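You operate a simulated robot arm through the tools that you are given. There is no shell and no other tool.

You run a simulated robot arm. Do the job below in one go: nothing can be reset, and whatever is moved stays where it is left.

Task
Jar on the blender, lid on, blend at HIGH till frothy, switch off. Set down upright: blender jar.
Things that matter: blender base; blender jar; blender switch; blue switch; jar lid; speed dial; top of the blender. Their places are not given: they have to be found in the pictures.

Only the result counts: the job must be done as asked and must still hold three seconds after the hand-in. Knocking over, shifting, dropping, spilling or breaking anything else fails it. Lids that push on must go on centred and level and be pressed home; caps that screw on are set level and turned clockwise until they are tight.

Robot
A 7-joint arm with a two-finger parallel gripper, fixed in place. Base frame: the origin is at the foot of the arm, x ahead of it, y to its left, z up; the work surface is at about z = 0. Units: mm, rad, N and s.
With the tool pointing down near the work surface it reaches from about 260 to 680 mm from the base axis. Its first joint turns from -2.897 to 2.897 rad. Payload 2.5 kg.
The tool frame sits at the grasp point between the pads (the TCP): z along the fingers, y along the line on which they close. The tips reach 30 mm beyond it. Largest opening 94 mm; finger width 28, thickness 10; the body of the gripper, 50 by 96 mm, starts 55 mm behind the TCP.
Orientation is that of the tool frame in the base frame, as [roll, pitch, yaw] about the fixed x, y, z axes, in that order (R = Rz(yaw) Ry(pitch) Rx(roll)). With the fingers straight down and closing along the base's y, the tool's x points along the base's -x, its y along +y and its z along -z.

Tools
- The arm moves only by the tool apply_moves. Its argument "moves" is a list of rows, each a list of 7 numbers: the opening, from 0 (shut) to 1 (fully open), then the shift along the tool's x, y, z in mm, then the turn, a rotation vector about the tool's x, y, z in rad. In form: [[hand, x, y, z, ax, ay, az], ...]. A call has 1 to 20 rows; each row is the pose to reach, as a shift and turn from the pose commanded when the call began, along the tool's axes at that moment. Rows are played at 5 a second. More than 50 mm and 0.15 rad between two rows, or a gripper value outside its range, and nothing of the call is played. A pose out of reach is approached as far as the arm can. The call stops where the force on the tool passes 40 N (or 10 N more than at its start, if that is more) or the arm is blocked; 0.2 s more then pass. Each finger travels about 72 mm/s and halts on what it meets, pressing with about 32 N; the grip force reading is that of the motor and also rises with nothing between the fingers. The clock runs only during rows and for 0.2 s after the last one: add rows that repeat a pose to give the fingers time. The reply holds the time, the measured pose of the TCP, the force on the tool along the base axes, the opening and the grip force, in the units named above and with some noise, with the torque about the TCP (base axes, N m) and any sound that the robot's microphone picked up, and new pictures: "pictures" is both (left out), scene, wrist or none.
- Cameras (640 x 400 px; columns grow to the right, rows downward): "scene" is fixed at [398.2, -500.1, 793.5]; the picture's right is [1.00, -0.05, 0.00], its down [-0.03, -0.71, -0.71] and it looks along [0.03, 0.71, -0.71] (base axes); focal length 341 px, centre (320, 200). "wrist" rides on the gripper at [76, 14, -102] in the tool frame; the picture's right is [-0.18, 0.98, 0.00], its down [-0.75, -0.14, -0.64] and it looks along [-0.63, -0.12, 0.77] (tool axes); focal length 243 px, centre (320, 200).
- probe_pixels(camera, pixels): for up to 12 pixels [column, row] of the newest picture of that camera ("zoom" is the newest enlarged one), the place [x, y, z] in the base frame of the surface seen there, good to about 3 mm. It takes no simulated time.
- close_up(camera, box): a new picture of the part [left, top, right, bottom] of that camera's present view, enlarged. It takes no simulated time.
- close_job(): hands the job in; it is judged then, once.

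Open the gripper and draw the arm clear of the work before you hand the job in, unless the task says otherwise.

The tools are called as a command line: name --pt "numbers of a row" for each row, then --argument value for the rest, lists and objects as JSON in quotes. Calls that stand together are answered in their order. apply_moves: Moves the arm, as the interface text tells. Its arguments: {"type":"object","properties":{"moves":{"type":"array"},"pictures":{"type":"string","enum":["both","scene","wrist","none"]}},"required":["moves"]} The other tools are called the same way: probe_pixels (camera, pixels) gives the place of the surface under pixels of a picture; close_up (camera, box) takes an enlarged picture of a part of a camera's view; close_job () hands the job in.

At the start:

```text
clock: 0.0
position: [382.6, 241.6, 352.4]
orientation: [-3.14, 0.001, -3.141]
wrist_force: [0.3, -0.3, 0.5]
ft_torque: [0.0, 0.02, -0.02]
opening: 93.8
grasp_force: 0.0
```

scene: 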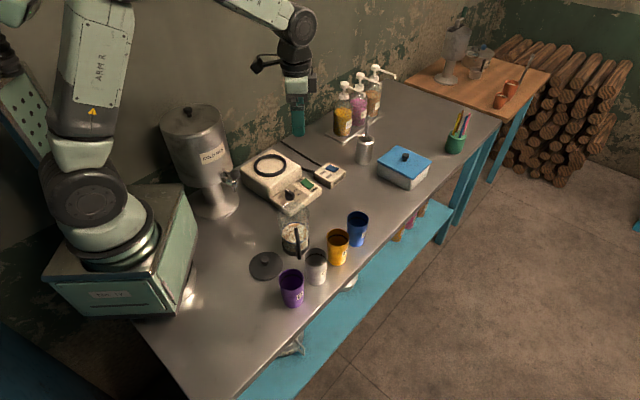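
wrist: 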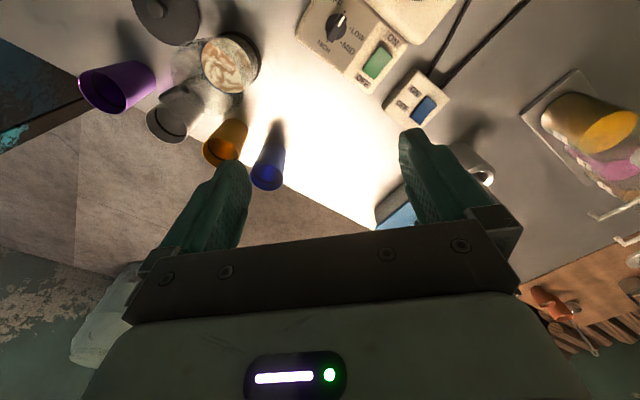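

I see the blender base around scene (270,175), a jar around (295,232), a lid at (266,265). I take close-ups to inspect them.

close_up --camera "scene" --box '[220, 130, 380, 230]'

close_up --camera "scene" --box '[230, 200, 390, 310]'

close_up --camera "wrist" --box '[80, 0, 480, 200]'

```text
4.00 times, centred on (300, 180) of scene
```

zoom: 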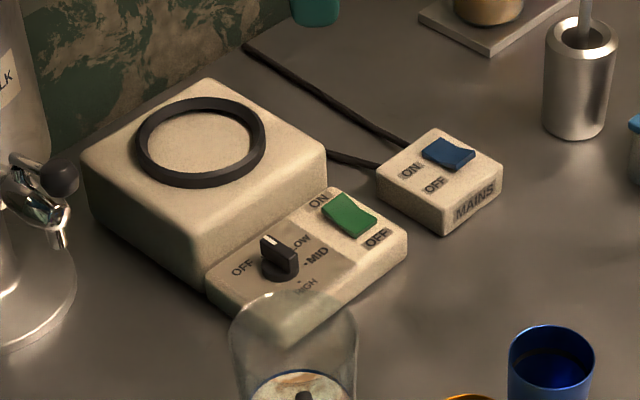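

```text
3.64 times, centred on (310, 255) of scene
```

zoom: 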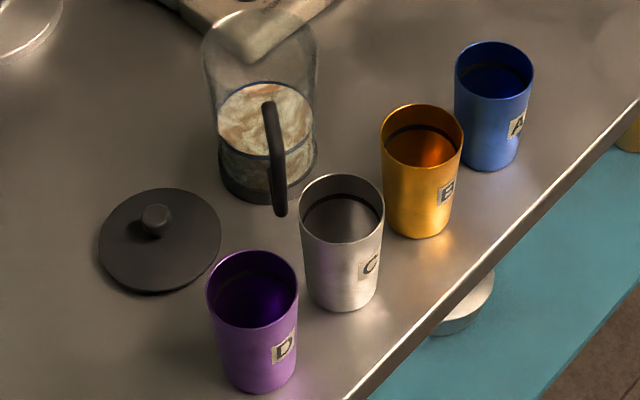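

```text
1.60 times, centred on (280, 100) of wrist
```

zoom: 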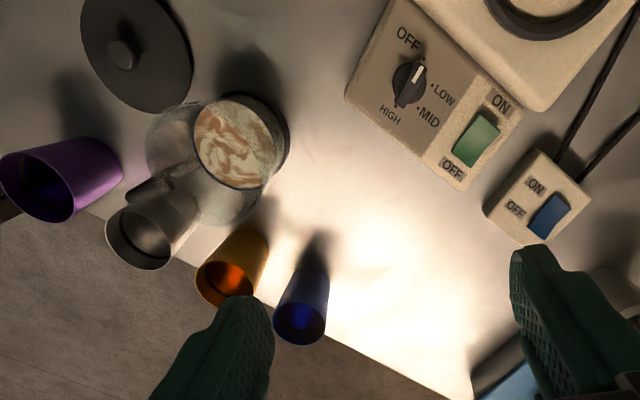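

Blender base with ring seat, dial (OFF/LOW/MID/HIGH), green switch and blue mains switch are visible; the jar has a handle facing the camera. I probe key points on them.

probe_pixels --camera "scene" --pixels '[[255, 164], [270, 155], [284, 165], [270, 175], [270, 165], [289, 193], [307, 184], [332, 169], [300, 205], [266, 265], [266, 258], [295, 178]]'

probe_pixels --camera "wrist" --pixels '[[230, 63], [210, 68], [230, 38], [262, 60], [338, 25], [337, 47], [380, 62], [423, 112], [155, 10], [165, 20], [180, 60], [172, 118]]'

close_up --camera "scene" --box '[265, 165, 329, 205]'

close_up --camera "wrist" --box '[290, 0, 470, 112]'

close_up --camera "scene" --box '[265, 195, 345, 265]'

```text
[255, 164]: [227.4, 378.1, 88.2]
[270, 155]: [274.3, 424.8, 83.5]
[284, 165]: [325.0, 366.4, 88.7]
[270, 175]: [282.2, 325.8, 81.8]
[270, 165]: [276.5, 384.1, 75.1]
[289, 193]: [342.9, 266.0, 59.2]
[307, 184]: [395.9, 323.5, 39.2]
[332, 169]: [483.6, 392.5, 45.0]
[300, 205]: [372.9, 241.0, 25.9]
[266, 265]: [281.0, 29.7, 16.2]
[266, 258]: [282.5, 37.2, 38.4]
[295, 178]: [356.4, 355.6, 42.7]
```

```text
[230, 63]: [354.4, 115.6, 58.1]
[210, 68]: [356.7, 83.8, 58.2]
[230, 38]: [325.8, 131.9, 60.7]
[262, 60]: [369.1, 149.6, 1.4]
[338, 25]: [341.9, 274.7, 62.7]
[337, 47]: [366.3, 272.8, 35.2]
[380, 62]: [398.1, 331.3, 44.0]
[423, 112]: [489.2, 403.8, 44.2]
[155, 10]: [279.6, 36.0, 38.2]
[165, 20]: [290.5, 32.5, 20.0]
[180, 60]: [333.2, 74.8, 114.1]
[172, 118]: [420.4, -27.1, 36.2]
```

```text
10.00 times, centred on (297, 185) of scene
```

zoom: 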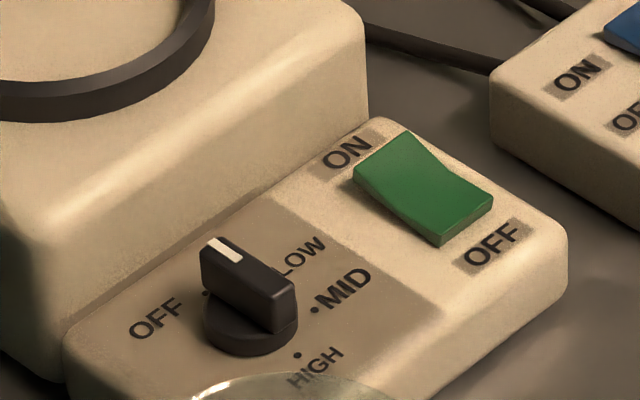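

```text
3.56 times, centred on (380, 56) of wrist
```

zoom: 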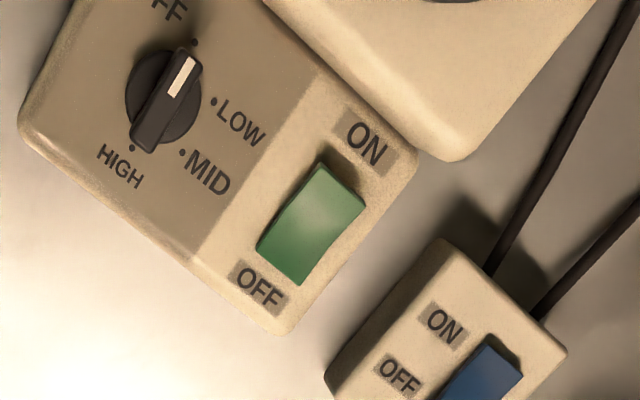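

```text
5.71 times, centred on (305, 230) of scene
```

zoom: 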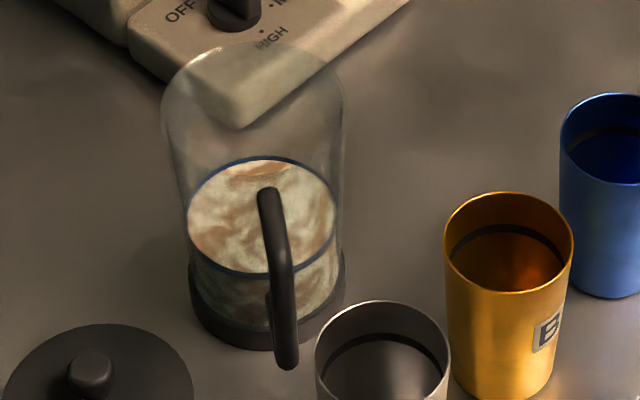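

The dial points at OFF; HIGH lies clockwise seen from above. I probe the rockers for tilt and the jar for its dimensions.

close_up --camera "wrist" --box '[350, 20, 478, 140]'

close_up --camera "scene" --box '[270, 200, 334, 260]'

probe_pixels --camera "zoom" --pixels '[[100, 60], [200, 40], [330, 100], [100, 200], [200, 130], [300, 200], [120, 350], [200, 370], [250, 390], [255, 130], [300, 330], [130, 300]]'

probe_pixels --camera "wrist" --pixels '[[382, 52], [378, 60], [371, 72], [386, 56], [366, 70], [393, 60], [432, 100], [424, 108], [417, 118], [400, 104], [441, 88], [410, 97]]'

```text
3.33 times, centred on (414, 80) of wrist
```

zoom: 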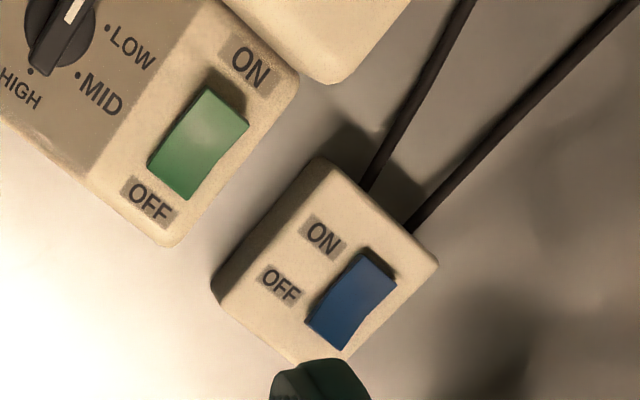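

```text
6.67 times, centred on (302, 230) of scene
```

zoom: 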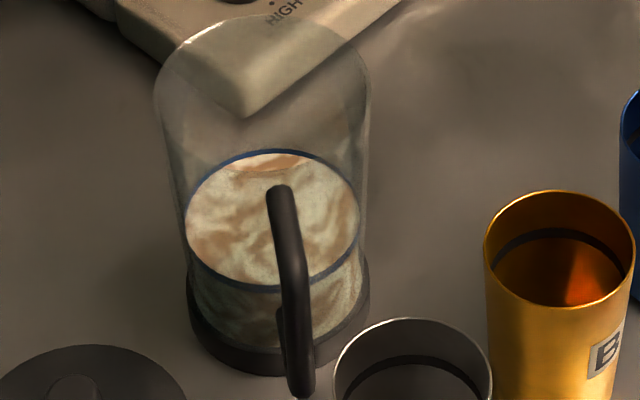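

```text
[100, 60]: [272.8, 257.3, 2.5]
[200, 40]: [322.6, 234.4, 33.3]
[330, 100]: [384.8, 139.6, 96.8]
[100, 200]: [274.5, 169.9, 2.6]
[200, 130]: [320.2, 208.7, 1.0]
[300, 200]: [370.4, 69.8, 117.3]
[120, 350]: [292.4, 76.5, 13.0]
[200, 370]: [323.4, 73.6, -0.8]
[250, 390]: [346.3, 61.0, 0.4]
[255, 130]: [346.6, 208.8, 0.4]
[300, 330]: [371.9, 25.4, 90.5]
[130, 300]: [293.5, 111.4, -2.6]
```

```text
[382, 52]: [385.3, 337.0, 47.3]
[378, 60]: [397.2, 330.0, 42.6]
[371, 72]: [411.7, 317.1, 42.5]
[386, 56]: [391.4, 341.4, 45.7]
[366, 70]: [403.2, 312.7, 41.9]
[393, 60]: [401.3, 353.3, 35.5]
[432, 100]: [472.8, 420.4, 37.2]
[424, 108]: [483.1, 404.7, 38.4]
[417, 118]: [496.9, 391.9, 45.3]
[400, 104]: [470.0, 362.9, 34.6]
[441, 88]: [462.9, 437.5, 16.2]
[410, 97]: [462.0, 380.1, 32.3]
```

Green rocker's OFF end is low (off), blue mains rocker seems pressed at ON. I take tighter close-ups of the jar and of the mains switch to check.

close_up --camera "wrist" --box '[130, 20, 290, 150]'

close_up --camera "scene" --box '[310, 155, 350, 190]'

```text
3.08 times, centred on (210, 85) of wrist
```

zoom: 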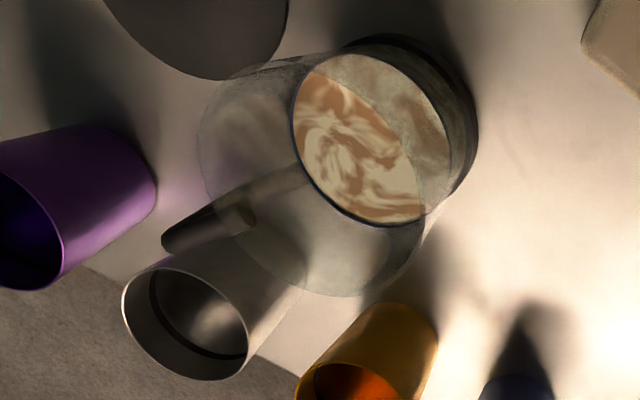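

```text
11.43 times, centred on (330, 172) of scene
```

zoom: 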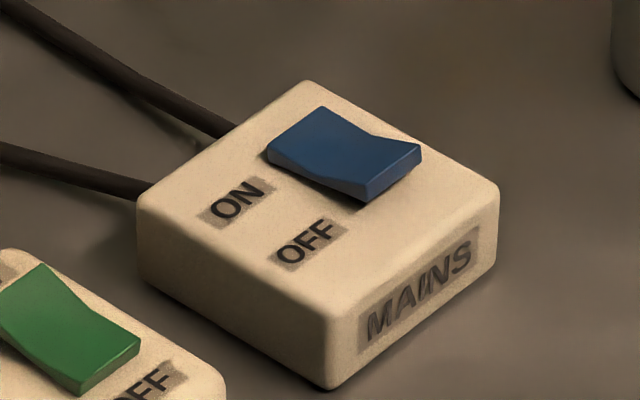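

Mains is pressed ON. Now I probe the jar's handle, liquid edge and base ring in the wrist view to get its axis.

close_up --camera "wrist" --box '[160, 20, 290, 110]'

probe_pixels --camera "wrist" --pixels '[[161, 99], [175, 92], [190, 84], [200, 79], [203, 64], [222, 40], [245, 88], [234, 92], [255, 75], [260, 50], [240, 34], [225, 35]]'

probe_pixels --camera "scene" --pixels '[[296, 229], [297, 235], [298, 245], [299, 255], [285, 248], [292, 255], [307, 252], [283, 240], [285, 235], [307, 235], [295, 224], [277, 213]]'

```text
4.44 times, centred on (225, 65) of wrist
```

zoom: 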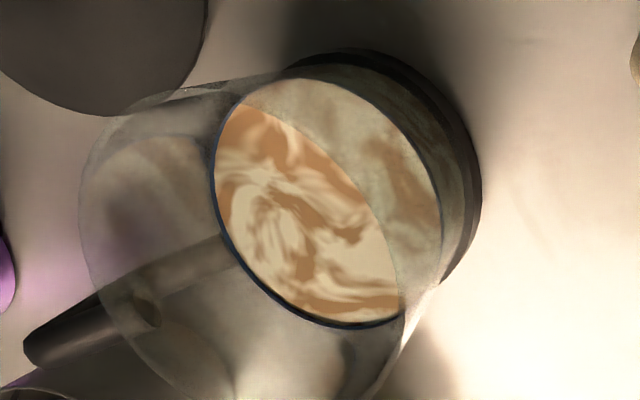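

```text
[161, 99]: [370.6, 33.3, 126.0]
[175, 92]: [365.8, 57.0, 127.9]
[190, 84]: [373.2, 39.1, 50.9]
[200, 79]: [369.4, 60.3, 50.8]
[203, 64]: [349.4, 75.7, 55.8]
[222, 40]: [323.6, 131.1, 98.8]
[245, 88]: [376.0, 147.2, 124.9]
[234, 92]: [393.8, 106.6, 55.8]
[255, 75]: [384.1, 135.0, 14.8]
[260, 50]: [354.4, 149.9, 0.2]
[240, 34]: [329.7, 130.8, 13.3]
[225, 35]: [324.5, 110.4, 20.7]
```

```text
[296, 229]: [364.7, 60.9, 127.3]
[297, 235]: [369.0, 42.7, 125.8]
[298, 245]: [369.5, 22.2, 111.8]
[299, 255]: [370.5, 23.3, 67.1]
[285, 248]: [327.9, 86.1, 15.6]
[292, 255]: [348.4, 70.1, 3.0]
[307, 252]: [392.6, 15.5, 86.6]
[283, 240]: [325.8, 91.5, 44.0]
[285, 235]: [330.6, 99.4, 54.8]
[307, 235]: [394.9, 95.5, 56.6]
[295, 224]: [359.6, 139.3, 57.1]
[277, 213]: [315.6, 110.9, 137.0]
```

Axis of the jar ≈ (358,107), rim z ≈ 137, dial bar centred near (343,270) with its top at z ≈ 62, bar direction ≈ 133° for OFF; HIGH is 180° clockwise. I'll set the dial first (blender is off), turning the tool counter-clockwise in the air beforehand so that I have a full 180° of clockwise travel.

apply_moves --pt "0.6 2.5 1.8 9 0 0 -0.146" --pt "0.6 5 3.5 18 0 0 -0.291" --pt "0.6 7.5 5.3 28 0 0 -0.437" --pt "0.6 10 7 37 0 0 -0.583" --pt "0.6 12.5 8.8 46 0 0 -0.728" --pt "0.6 15 10.5 56 0 0 -0.874" --pt "0.6 17 12.3 65 0 0 -1.02" --pt "0.6 19.6 14 75 0 0 -1.165" --pt "0.6 22 15.8 84 0 0 -1.31" --pt "0.6 24.5 17.5 94 0 0 -1.456" --pt "0.6 27 19.3 103 0 0 -1.602" --pt "0.6 29.4 21 112 0 0 -1.747" --pt "0.6 32 22.8 122 0 0 -1.893" --pt "0.6 34.3 24.6 131 0 0 -2.039" --pt "0.6 36.8 26.3 140 0 0 -2.184" --pt "0.6 39.2 28.1 150 0 0 -2.33" --pt "0.6 39.2 28.1 150 0 0 -2.33" --pictures "both"

```text
clock: 3.6
position: [343.1, 269.9, 201.4]
orientation: [3.141, 0.001, -0.809]
wrist_force: [0.6, 0.2, -0.3]
ft_torque: [0.01, -0.01, 0.01]
opening: 56.4
grasp_force: 0.2
```

scene: 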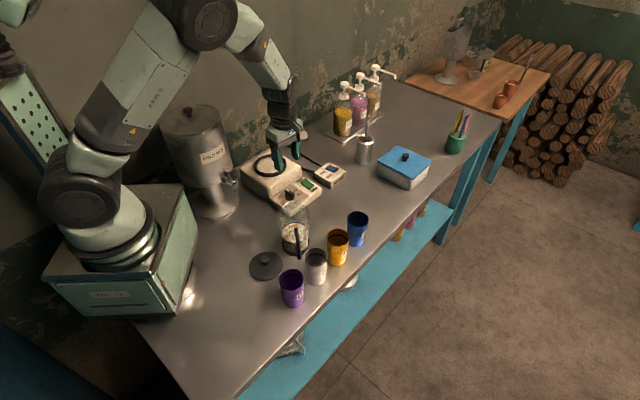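
wrist: 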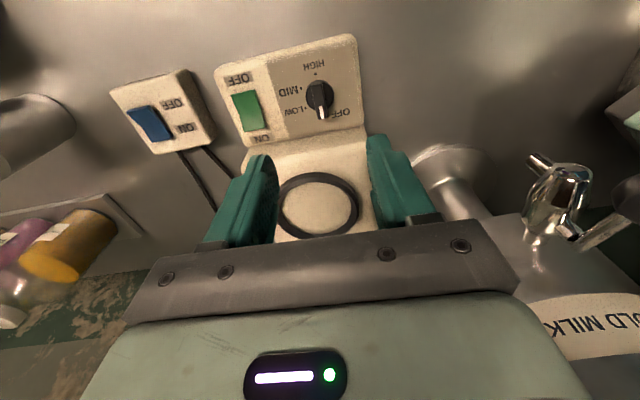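

The tool reached yaw -0.81 with a good view: dial at wrist (319,95), ring at (319,204). I take close-ups and probe the dial and ring precisely.

close_up --camera "wrist" --box '[220, 40, 380, 140]'

probe_pixels --camera "wrist" --pixels '[[318, 84], [321, 113], [319, 100], [319, 92], [316, 74], [330, 106], [246, 97], [251, 125], [287, 198], [350, 190], [319, 178], [319, 210]]'

close_up --camera "wrist" --box '[240, 120, 400, 240]'

close_up --camera "wrist" --box '[100, 60, 230, 160]'

```text
4.00 times, centred on (300, 90) of wrist
```

zoom: 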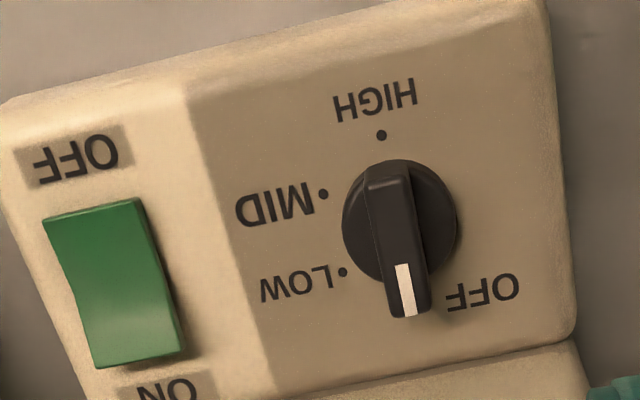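

```text
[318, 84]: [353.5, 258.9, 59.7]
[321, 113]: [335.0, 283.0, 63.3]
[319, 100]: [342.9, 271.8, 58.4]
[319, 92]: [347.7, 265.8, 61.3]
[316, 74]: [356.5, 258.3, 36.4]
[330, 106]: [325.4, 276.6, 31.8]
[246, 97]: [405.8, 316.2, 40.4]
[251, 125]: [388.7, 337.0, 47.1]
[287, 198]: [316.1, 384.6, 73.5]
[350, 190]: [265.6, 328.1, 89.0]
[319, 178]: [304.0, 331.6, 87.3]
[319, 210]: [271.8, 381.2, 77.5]
```

```text
3.33 times, centred on (320, 180) of wrist
```

zoom: 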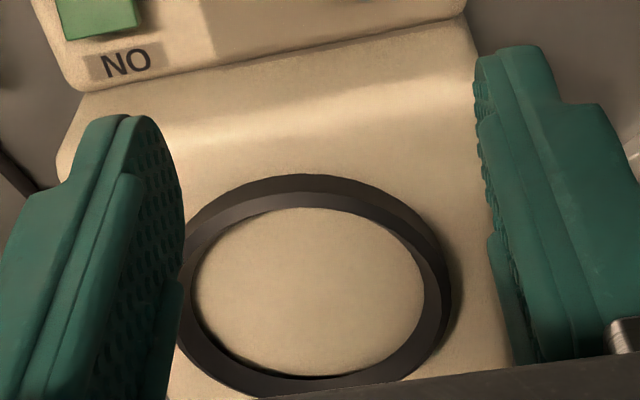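

```text
4.00 times, centred on (165, 110) of wrist
```

zoom: 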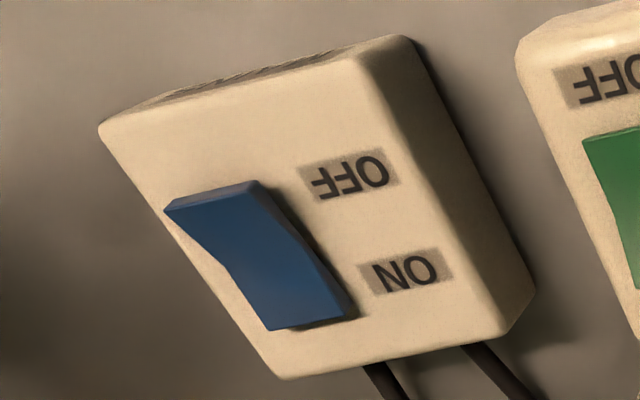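

Dial axis ≈ (343.5,270), bar top z ≈ 62. I narrow the fingers and descend vertically over the dial so the tips reach z ≈ 50, without closing yet.

apply_moves --pt "0.42 0 0 20 0 0 0" --pt "0.42 0 0 45 0 0 0" --pt "0.42 0 0 70 0 0 0" --pt "0.42 0 0 90 0 0 0" --pt "0.42 0 0 105 0 0 0" --pt "0.42 0 0 114 0 0 0" --pt "0.42 0 0 121 0 0 0" --pt "0.42 0 0 121 0 0 0" --pictures "both"

```text
clock: 5.4
position: [343.9, 269.5, 79.2]
orientation: [-3.14, -0.001, -0.813]
wrist_force: [-0.6, -0.4, 0.5]
ft_torque: [0.04, 0.0, 0.01]
opening: 39.5
grasp_force: 0.0
```

scene: 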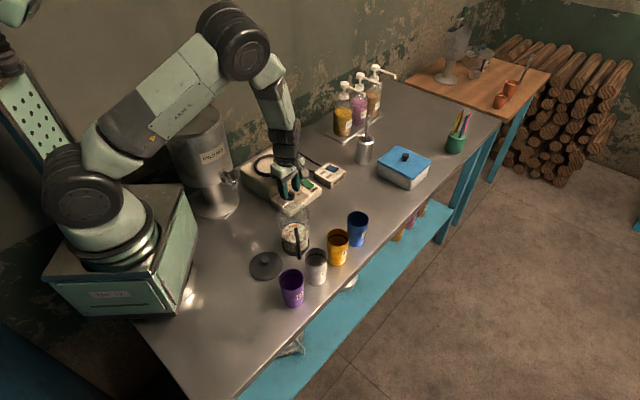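
wrist: 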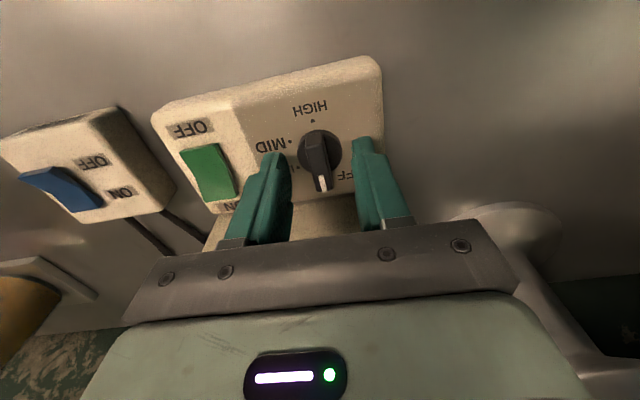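

The fingers straddle the dial at wrist (320,155). Checking the alignment with a close-up before closing.

close_up --camera "wrist" --box '[240, 90, 420, 230]'

close_up --camera "wrist" --box '[0, 90, 250, 240]'

```text
2.86 times, centred on (330, 160) of wrist
```

zoom: 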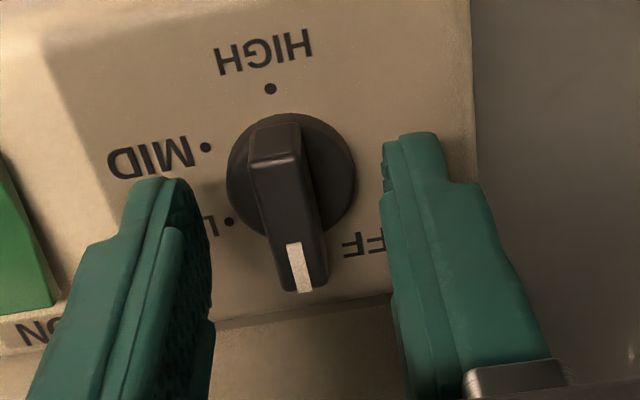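

```text
2.56 times, centred on (125, 165) of wrist
```

zoom: 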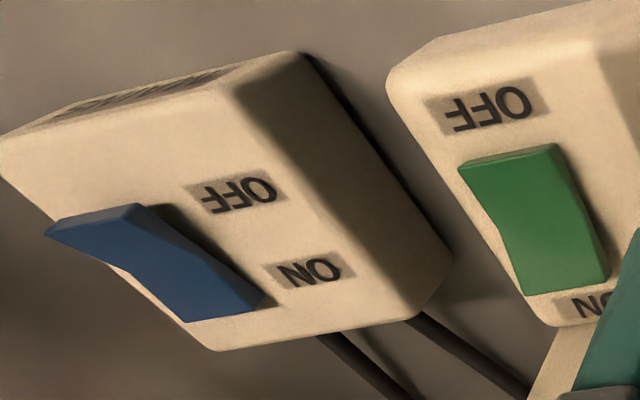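

Alignment is good, so I close on the dial bar.

apply_moves --pt "0.2 0 0 0 0 0 0" --pt "0.0 0 0 0 0 0 0" --pt "0.0 0 0 0 0 0 0" --pt "0.0 0 0 0 0 0 0" --pictures "wrist"

```text
clock: 6.4
position: [344.6, 269.9, 81.0]
orientation: [-3.139, 0.0, -0.812]
wrist_force: [9.5, 6.8, -10.1]
ft_torque: [0.08, -0.2, -0.02]
opening: 10.8
grasp_force: 45.0
```

wrist: 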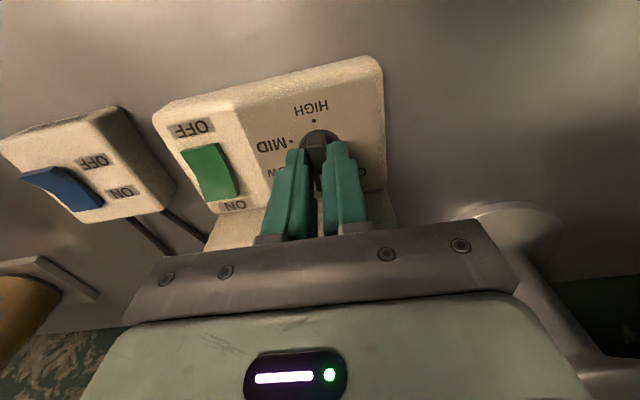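

The dial is gripped (opening 10.8). The lateral force shows the axis about 1–2 mm further along tool -y; I shift 1.5 mm and turn clockwise.

apply_moves --pt "0 0 -1.5 0 0 0 0" --pt "0 0 -1.5 0 0 0 0.14" --pt "0 0 -1.5 0 0 0 0.28" --pt "0 0 -1.5 0 0 0 0.42" --pt "0 0 -1.5 0 0 0 0.56" --pt "0 0 -1.5 0 0 0 0.7" --pictures "wrist"

```text
clock: 7.8
position: [343.1, 270.1, 79.9]
orientation: [3.139, -0.006, -1.514]
wrist_force: [-17.7, -18.1, 13.3]
ft_torque: [0.25, 0.39, 0.06]
opening: 10.8
grasp_force: 44.8
```

wrist: 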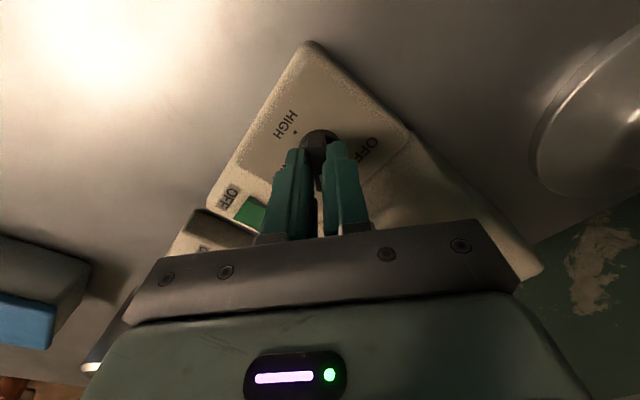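

Lateral force grew in the opposite sense, so the shift was slightly too much. I relax the command towards the measured point and continue turning clockwise.

apply_moves --pt "0 0.5 1.3 0 0 0 0" --pt "0 0.5 1.3 0 0 0 0.14" --pt "0 0.5 1.3 0 0 0 0.28" --pt "0 0.5 1.3 0 0 0 0.42" --pt "0 0.5 1.3 0 0 0 0.56" --pt "0 0.5 1.3 0 0 0 0.7" --pt "0 0.5 1.3 0 0 0 0.84" --pictures "wrist"

```text
clock: 9.4
position: [342.6, 270.8, 79.9]
orientation: [3.141, -0.004, -2.35]
wrist_force: [-25.1, -6.2, 4.9]
ft_torque: [-0.05, 0.49, 0.02]
opening: 10.9
grasp_force: 44.5
```

wrist: 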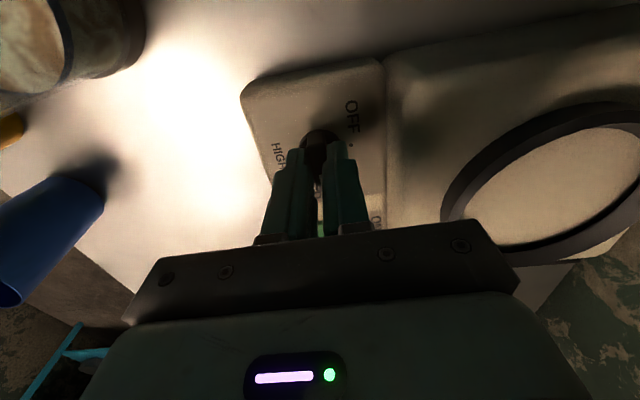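

About half the turn is done and the forces stay moderate. I trim the command again and continue clockwise.

apply_moves --pt "0 0.9 1.2 0 0 0 0" --pt "0 0.9 1.2 0 0 0 0.14" --pt "0 0.9 1.2 0 0 0 0.28" --pt "0 0.9 1.2 0 0 0 0.42" --pt "0 0.9 1.2 0 0 0 0.56" --pt "0 0.9 1.2 0 0 0 0.7" --pt "0 0.9 1.2 0 0 0 0.84" --pictures "wrist"

```text
clock: 11.0
position: [341.1, 273.1, 79.6]
orientation: [3.139, -0.002, 3.091]
wrist_force: [-23.8, 7.2, -12.5]
ft_torque: [0.15, 0.26, 0.04]
opening: 11.0
grasp_force: 44.6
```

wrist: 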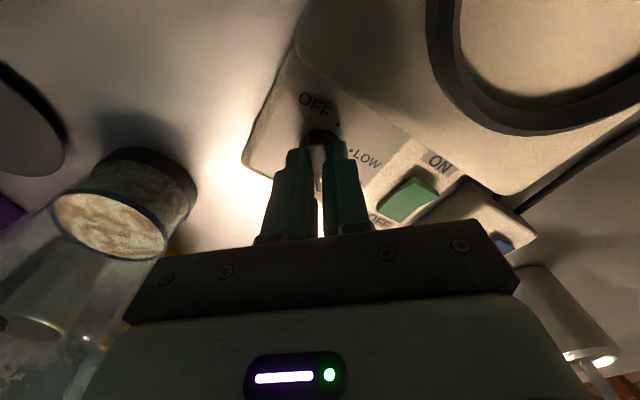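

Turned about 2.38 rad so far. Checking the dial in a close-up before the remaining ~0.76 rad.

close_up --camera "wrist" --box '[240, 70, 420, 220]'

```text
2.67 times, centred on (330, 145) of wrist
```

zoom: 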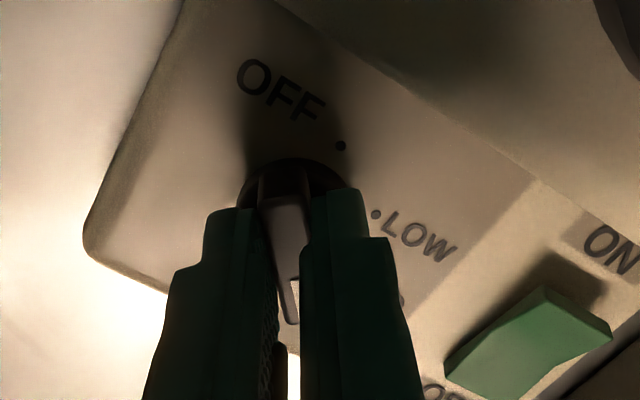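

The pointer has followed the fingers. I continue the last 0.77 rad clockwise to HIGH with a small position relief.

apply_moves --pt "0 1.0 1.0 0 0 0 0" --pt "0 1.0 1.0 0 0 0 0.14" --pt "0 1.0 1.0 0 0 0 0.28" --pt "0 1.0 1.0 0 0 0 0.42" --pt "0 1.0 1.0 0 0 0 0.56" --pt "0 1.0 1.0 0 0 0 0.7" --pt "0 1.0 1.0 0 0 0 0.77" --pictures "wrist"

close_up --camera "wrist" --box '[240, 70, 420, 220]'

```text
clock: 12.6
position: [340.8, 275.0, 80.6]
orientation: [3.138, -0.001, 2.347]
wrist_force: [1.7, 1.6, -5.7]
ft_torque: [0.08, 0.22, 0.51]
opening: 10.7
grasp_force: 44.2
stopped in row 7: the force on the tool passed its limit at 41 N (the readings are from after the stop); the commanded pose is now the measured one
```

wrist: 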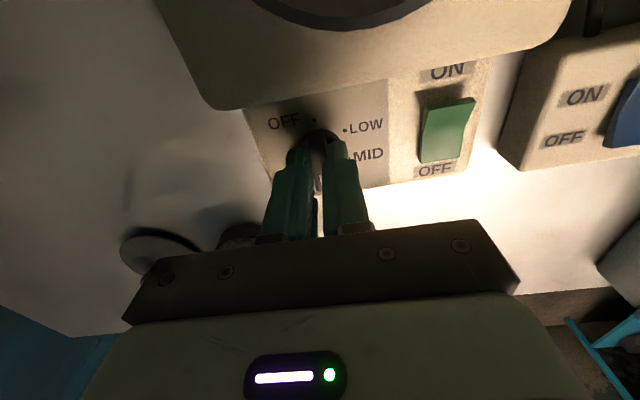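

```text
2.67 times, centred on (330, 145) of wrist
```

zoom: 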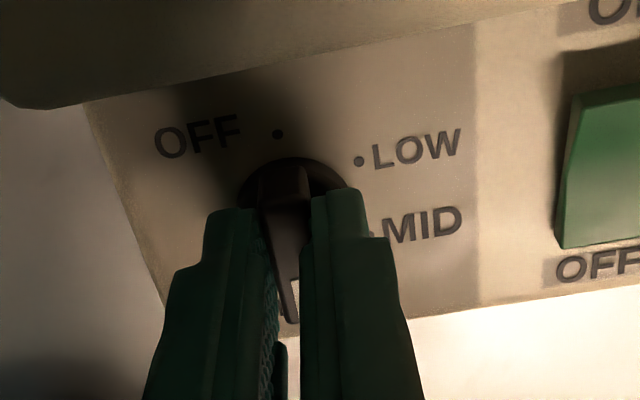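

The turn ended against a stop (torque 0.51 N·m) at 181° total. I release and lift to inspect the dial.

apply_moves --pt "0.3 0 0 0 0 0 0" --pt "0.4 0 0 0 0 0 0" --pt "0.4 0 0 -15 0 0 0" --pt "0.4 0 0 -45 0 0 0" --pt "0.4 0 0 -85 0 0 0" --pt "0.4 0 0 -125 0 0 0" --pt "0.4 0 0 -125 0 0 0" --pictures "both"

close_up --camera "wrist" --box '[240, 30, 420, 150]'

close_up --camera "scene" --box '[265, 165, 329, 205]'

```text
clock: 14.2
position: [341.6, 273.0, 205.6]
orientation: [3.138, 0.001, 2.347]
wrist_force: [-0.3, -0.1, -0.2]
ft_torque: [-0.02, 0.03, 0.02]
opening: 37.8
grasp_force: 0.1
```

scene: 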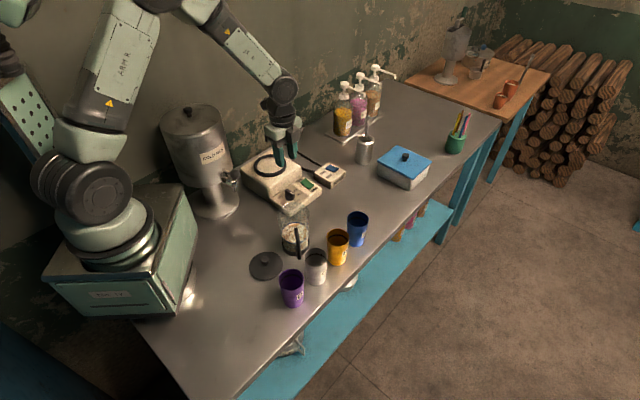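
wrist: 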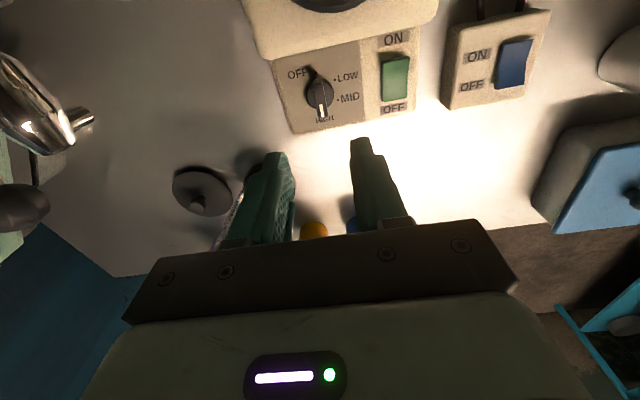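

```text
3.33 times, centred on (330, 90) of wrist
```

zoom: 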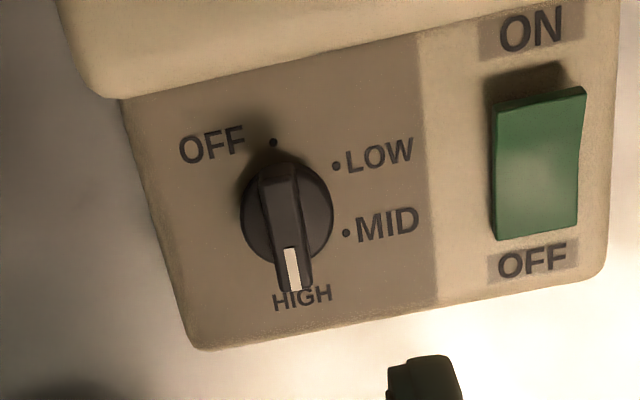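

```text
10.00 times, centred on (297, 185) of scene
```

zoom: 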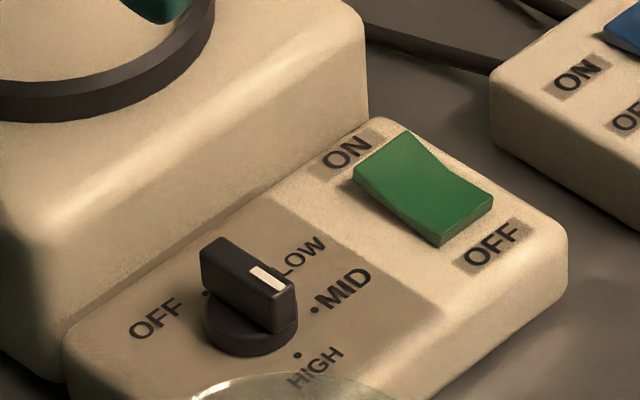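

The dial now points at HIGH and the base has not shifted. Next the jar: I move above it with fingers fully open, closing direction perpendicular to the handle (yaw ≈ -1.37), staying well above the rim.

apply_moves --pt "0.4 -7.24 -5.83 -1.6 0 0 -0.142" --pt "0.4 -14.5 -11.7 -3.2 0 0 -0.285" --pt "0.5 -21.7 -17.5 -4.8 0 0 -0.427" --pt "0.6 -29 -23.3 -6.4 0 0 -0.569" --pt "0.7 -36.2 -29.2 -8.1 0 0 -0.712" --pt "0.8 -43.4 -35 -9.7 0 0 -0.854" --pt "0.9 -50.7 -40.8 -11.3 0 0 -0.996" --pt "1.0 -57.9 -46.6 -12.9 0 0 -1.138" --pt "1.0 -65.2 -52.5 -14.5 0 0 -1.281" --pt "1.0 -72.4 -58.3 -16.1 0 0 -1.423" --pt "1.0 -79.6 -64.1 -17.7 0 0 -1.565" --pt "1.0 -86.9 -70 -19.3 0 0 -1.708" --pt "1.0 -94.1 -75.8 -20.9 0 0 -1.85" --pt "1.0 -101.4 -81.6 -22.5 0 0 -1.992" --pt "1.0 -108.6 -87.5 -24.2 0 0 -2.135" --pt "1.0 -115.8 -93.3 -25.8 0 0 -2.277" --pt "1.0 -123.1 -99.1 -27.4 0 0 -2.419" --pt "1.0 -130.3 -104.9 -29 0 0 -2.562" --pt "1.0 -130.3 -104.9 -29 0 0 -2.562" --pictures "both"

close_up --camera "wrist" --box '[200, 0, 440, 150]'

```text
clock: 18.2
position: [356.8, 107.1, 234.5]
orientation: [-3.138, 0.002, -1.374]
wrist_force: [0.7, -1.0, -0.3]
ft_torque: [0.02, -0.03, -0.03]
opening: 94.2
grasp_force: 0.0
```

scene: 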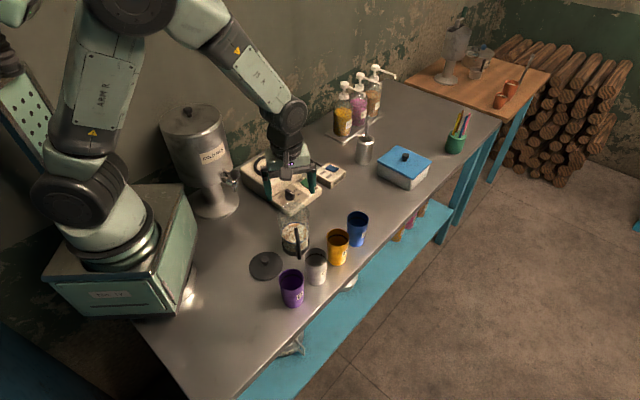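
wrist: 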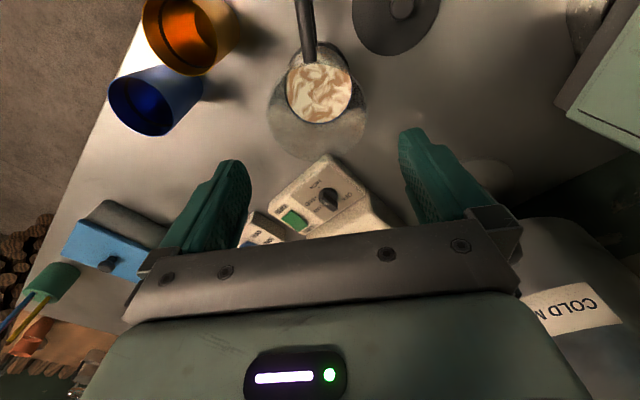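

```text
2.67 times, centred on (320, 75) of wrist
```

zoom: 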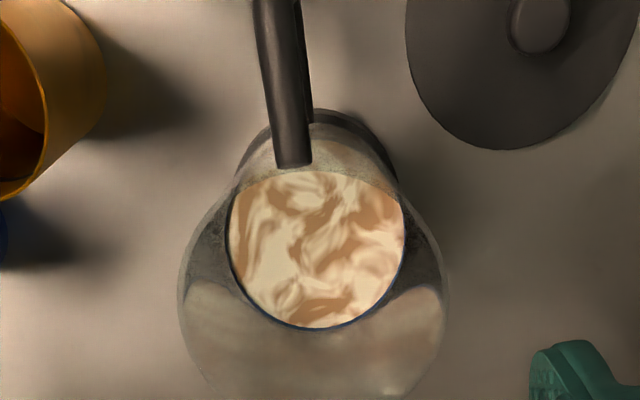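

The jar's rim is seen at wrist cols 267–367; the handle points away toward the top at (306,50). I probe rim points, finger tips and handle for the exact offsets.

probe_pixels --camera "wrist" --pixels '[[317, 158], [316, 154], [269, 110], [365, 110], [280, 145], [352, 145], [289, 110], [350, 110], [319, 122], [310, 55], [307, 25], [404, 8]]'

probe_pixels --camera "scene" --pixels '[[278, 214], [277, 216], [309, 214], [308, 220], [293, 203], [293, 222], [279, 225], [281, 235], [307, 232], [266, 252], [253, 266], [280, 262]]'

close_up --camera "wrist" --box '[240, 60, 400, 170]'

```text
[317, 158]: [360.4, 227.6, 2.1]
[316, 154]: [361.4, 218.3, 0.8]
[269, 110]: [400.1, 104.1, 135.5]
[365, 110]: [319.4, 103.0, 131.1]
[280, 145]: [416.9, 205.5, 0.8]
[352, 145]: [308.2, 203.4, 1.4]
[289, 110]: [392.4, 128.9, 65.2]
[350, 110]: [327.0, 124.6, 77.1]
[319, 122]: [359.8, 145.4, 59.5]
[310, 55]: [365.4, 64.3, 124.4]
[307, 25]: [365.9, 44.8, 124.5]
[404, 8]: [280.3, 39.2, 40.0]
```

```text
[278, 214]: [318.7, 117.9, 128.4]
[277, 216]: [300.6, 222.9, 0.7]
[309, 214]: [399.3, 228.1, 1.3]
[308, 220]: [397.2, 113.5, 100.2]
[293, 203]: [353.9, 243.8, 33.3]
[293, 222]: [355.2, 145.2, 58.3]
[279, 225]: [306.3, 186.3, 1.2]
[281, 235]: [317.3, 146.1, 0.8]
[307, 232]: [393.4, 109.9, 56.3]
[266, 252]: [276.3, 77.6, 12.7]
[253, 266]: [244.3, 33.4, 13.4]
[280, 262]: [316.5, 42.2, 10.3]
```

```text
3.64 times, centred on (320, 115) of wrist
```

zoom: 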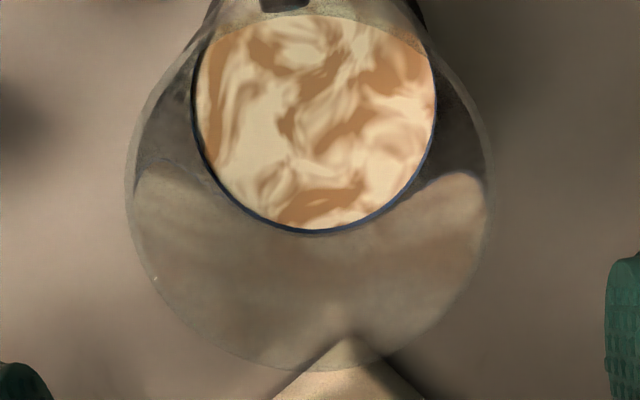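

The jar's axis is about 2.7 mm along tool -y and 1 mm along -x from the TCP; rim Ø≈85. I correct this and descend until the tips are just below the rim, then check.

apply_moves --pt "1.0 -1.0 -2.7 0 0 0 0" --pt "1.0 -1.0 -2.7 25 0 0 0" --pt "1.0 -1.0 -2.7 45 0 0 0" --pt "1.0 -1.0 -2.7 55 0 0 0" --pt "1.0 -1.0 -2.7 55 0 0 0" --pictures "both"

close_up --camera "wrist" --box '[180, 60, 460, 235]'

```text
clock: 19.4
position: [359.8, 108.7, 179.2]
orientation: [-3.139, 0.003, -1.374]
wrist_force: [0.1, 0.2, 0.3]
ft_torque: [-0.02, 0.0, 0.02]
opening: 93.8
grasp_force: 0.1
```

scene: 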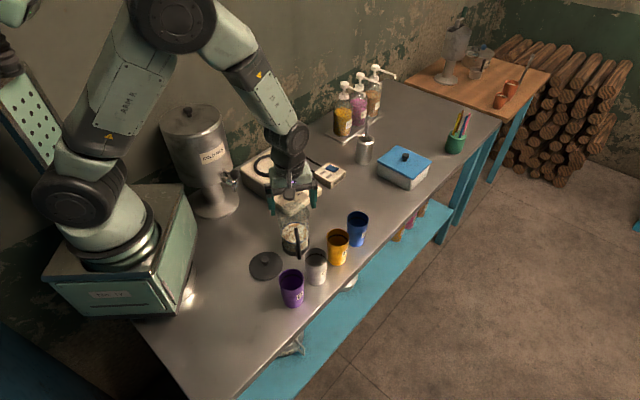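
wrist: 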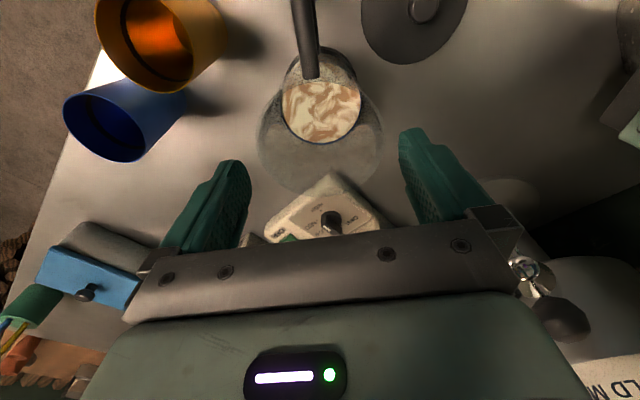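

```text
2.29 times, centred on (320, 148) of wrist
```

zoom: 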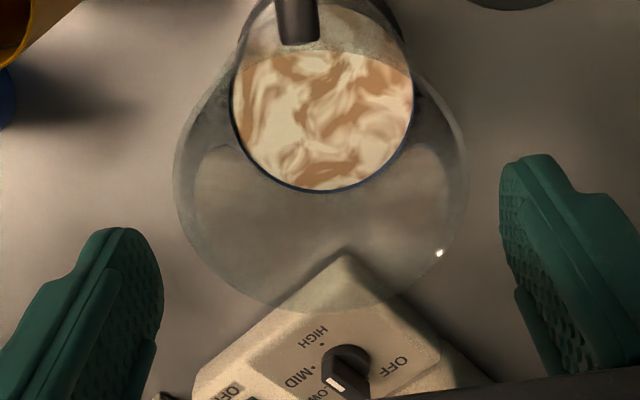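

The rim is centred (col ≈ 320.4) between the fingers with ~4 mm clearance each side. I descend to TCP z ≈ 98.

apply_moves --pt "1.0 0.5 0 15 0 0 0" --pt "1.0 0.5 0 30 0 0 0" --pt "1.0 0.5 0 45 0 0 0" --pt "1.0 0.5 0 60 0 0 0" --pt "1.0 0.5 0 72 0 0 0" --pt "1.0 0.5 0 81 0 0 0" --pt "1.0 0.5 0 81 0 0 0" --pictures "both"

close_up --camera "wrist" --box '[180, 60, 460, 235]'

```text
clock: 21.0
position: [359.2, 107.6, 97.4]
orientation: [-3.139, 0.0, -1.375]
wrist_force: [-0.1, 0.3, -1.0]
ft_torque: [0.0, 0.01, 0.02]
opening: 93.9
grasp_force: 0.1
```

scene: 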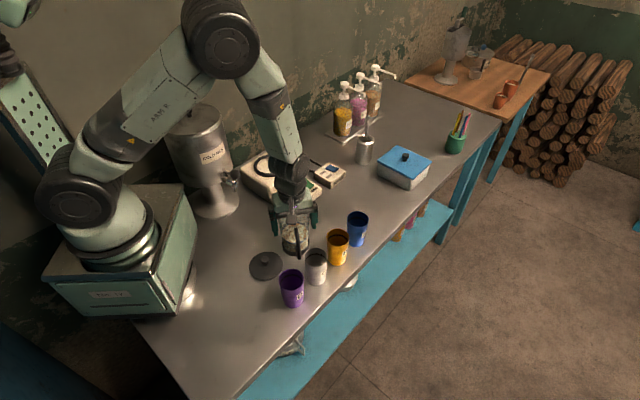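
wrist: 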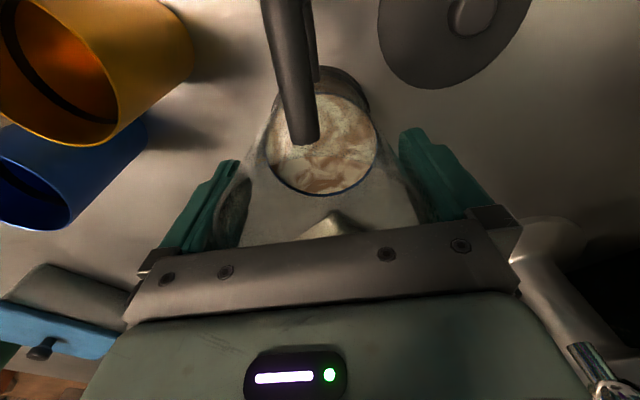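

```text
2.29 times, centred on (320, 148) of wrist
```

zoom: 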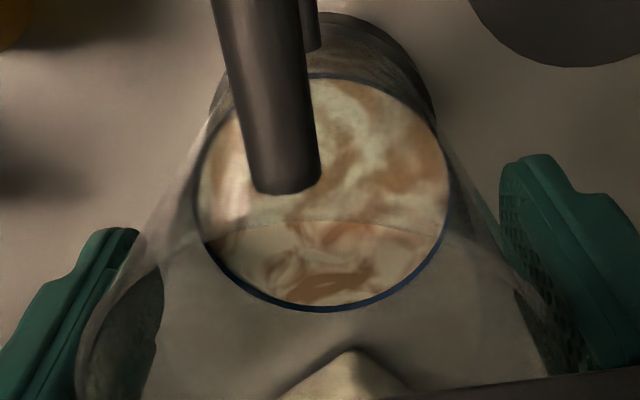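

No contact so far; the jar is between the pads. I close on the glass and check the opening and forces.

apply_moves --pt "0.94 0 0 0 0 0 0" --pt "0.9 0 0 0 0 0 0" --pt "0.86 0 0 0 0 0 0" --pt "0.8 0 0 0 0 0 0" --pt "0.7 0 0 0 0 0 0" --pt "0.6 0 0 0 0 0 0" --pictures "wrist"

```text
clock: 22.4
position: [360.9, 107.1, 97.0]
orientation: [-3.138, 0.002, -1.376]
wrist_force: [0.2, 0.3, -0.4]
ft_torque: [-0.01, 0.0, -0.02]
opening: 87.0
grasp_force: 32.6
```

wrist: 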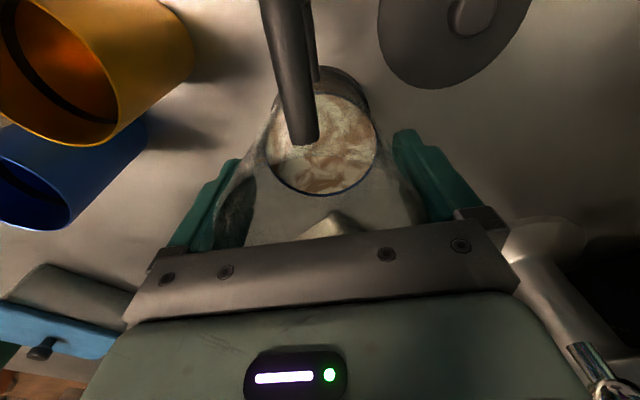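

Gripped at 87 mm with balanced force. I lift gently straight up and verify that the jar comes along.

apply_moves --pt "0.5 0 0 -3 0 0 0" --pt "0.5 0 0 -8 0 0 0" --pt "0.5 0 0 -15 0 0 0" --pt "0.5 0 0 -25 0 0 0" --pt "0.5 0 0 -35 0 0 0" --pt "0.5 0 0 -42 0 0 0" --pt "0.5 0 0 -45 0 0 0" --pictures "both"

close_up --camera "scene" --box '[240, 170, 360, 270]'

```text
clock: 24.0
position: [360.8, 108.0, 142.8]
orientation: [-3.139, 0.003, -1.375]
wrist_force: [0.1, 0.0, -3.8]
ft_torque: [0.03, -0.01, -0.03]
opening: 87.0
grasp_force: 31.5
```

scene: 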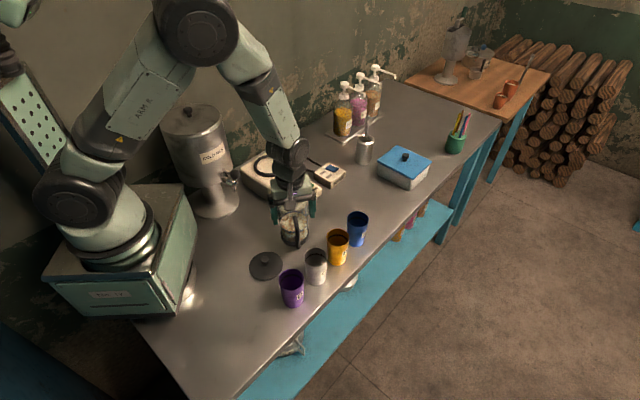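
wrist: 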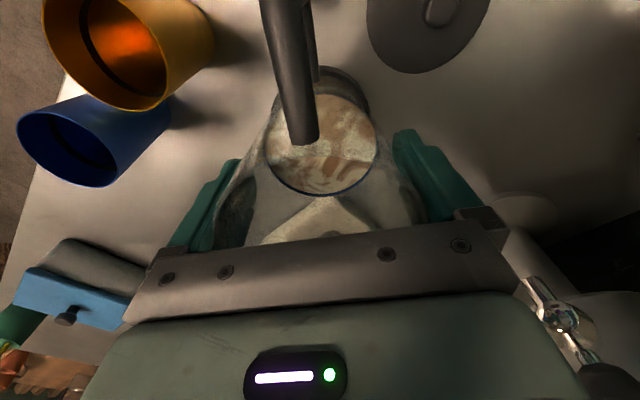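

```text
4.00 times, centred on (300, 220) of scene
```

zoom: 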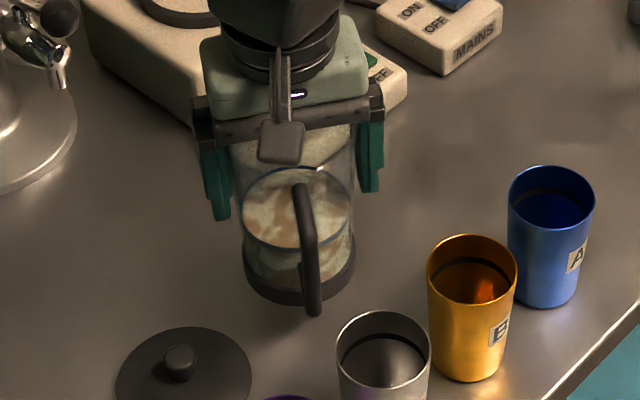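

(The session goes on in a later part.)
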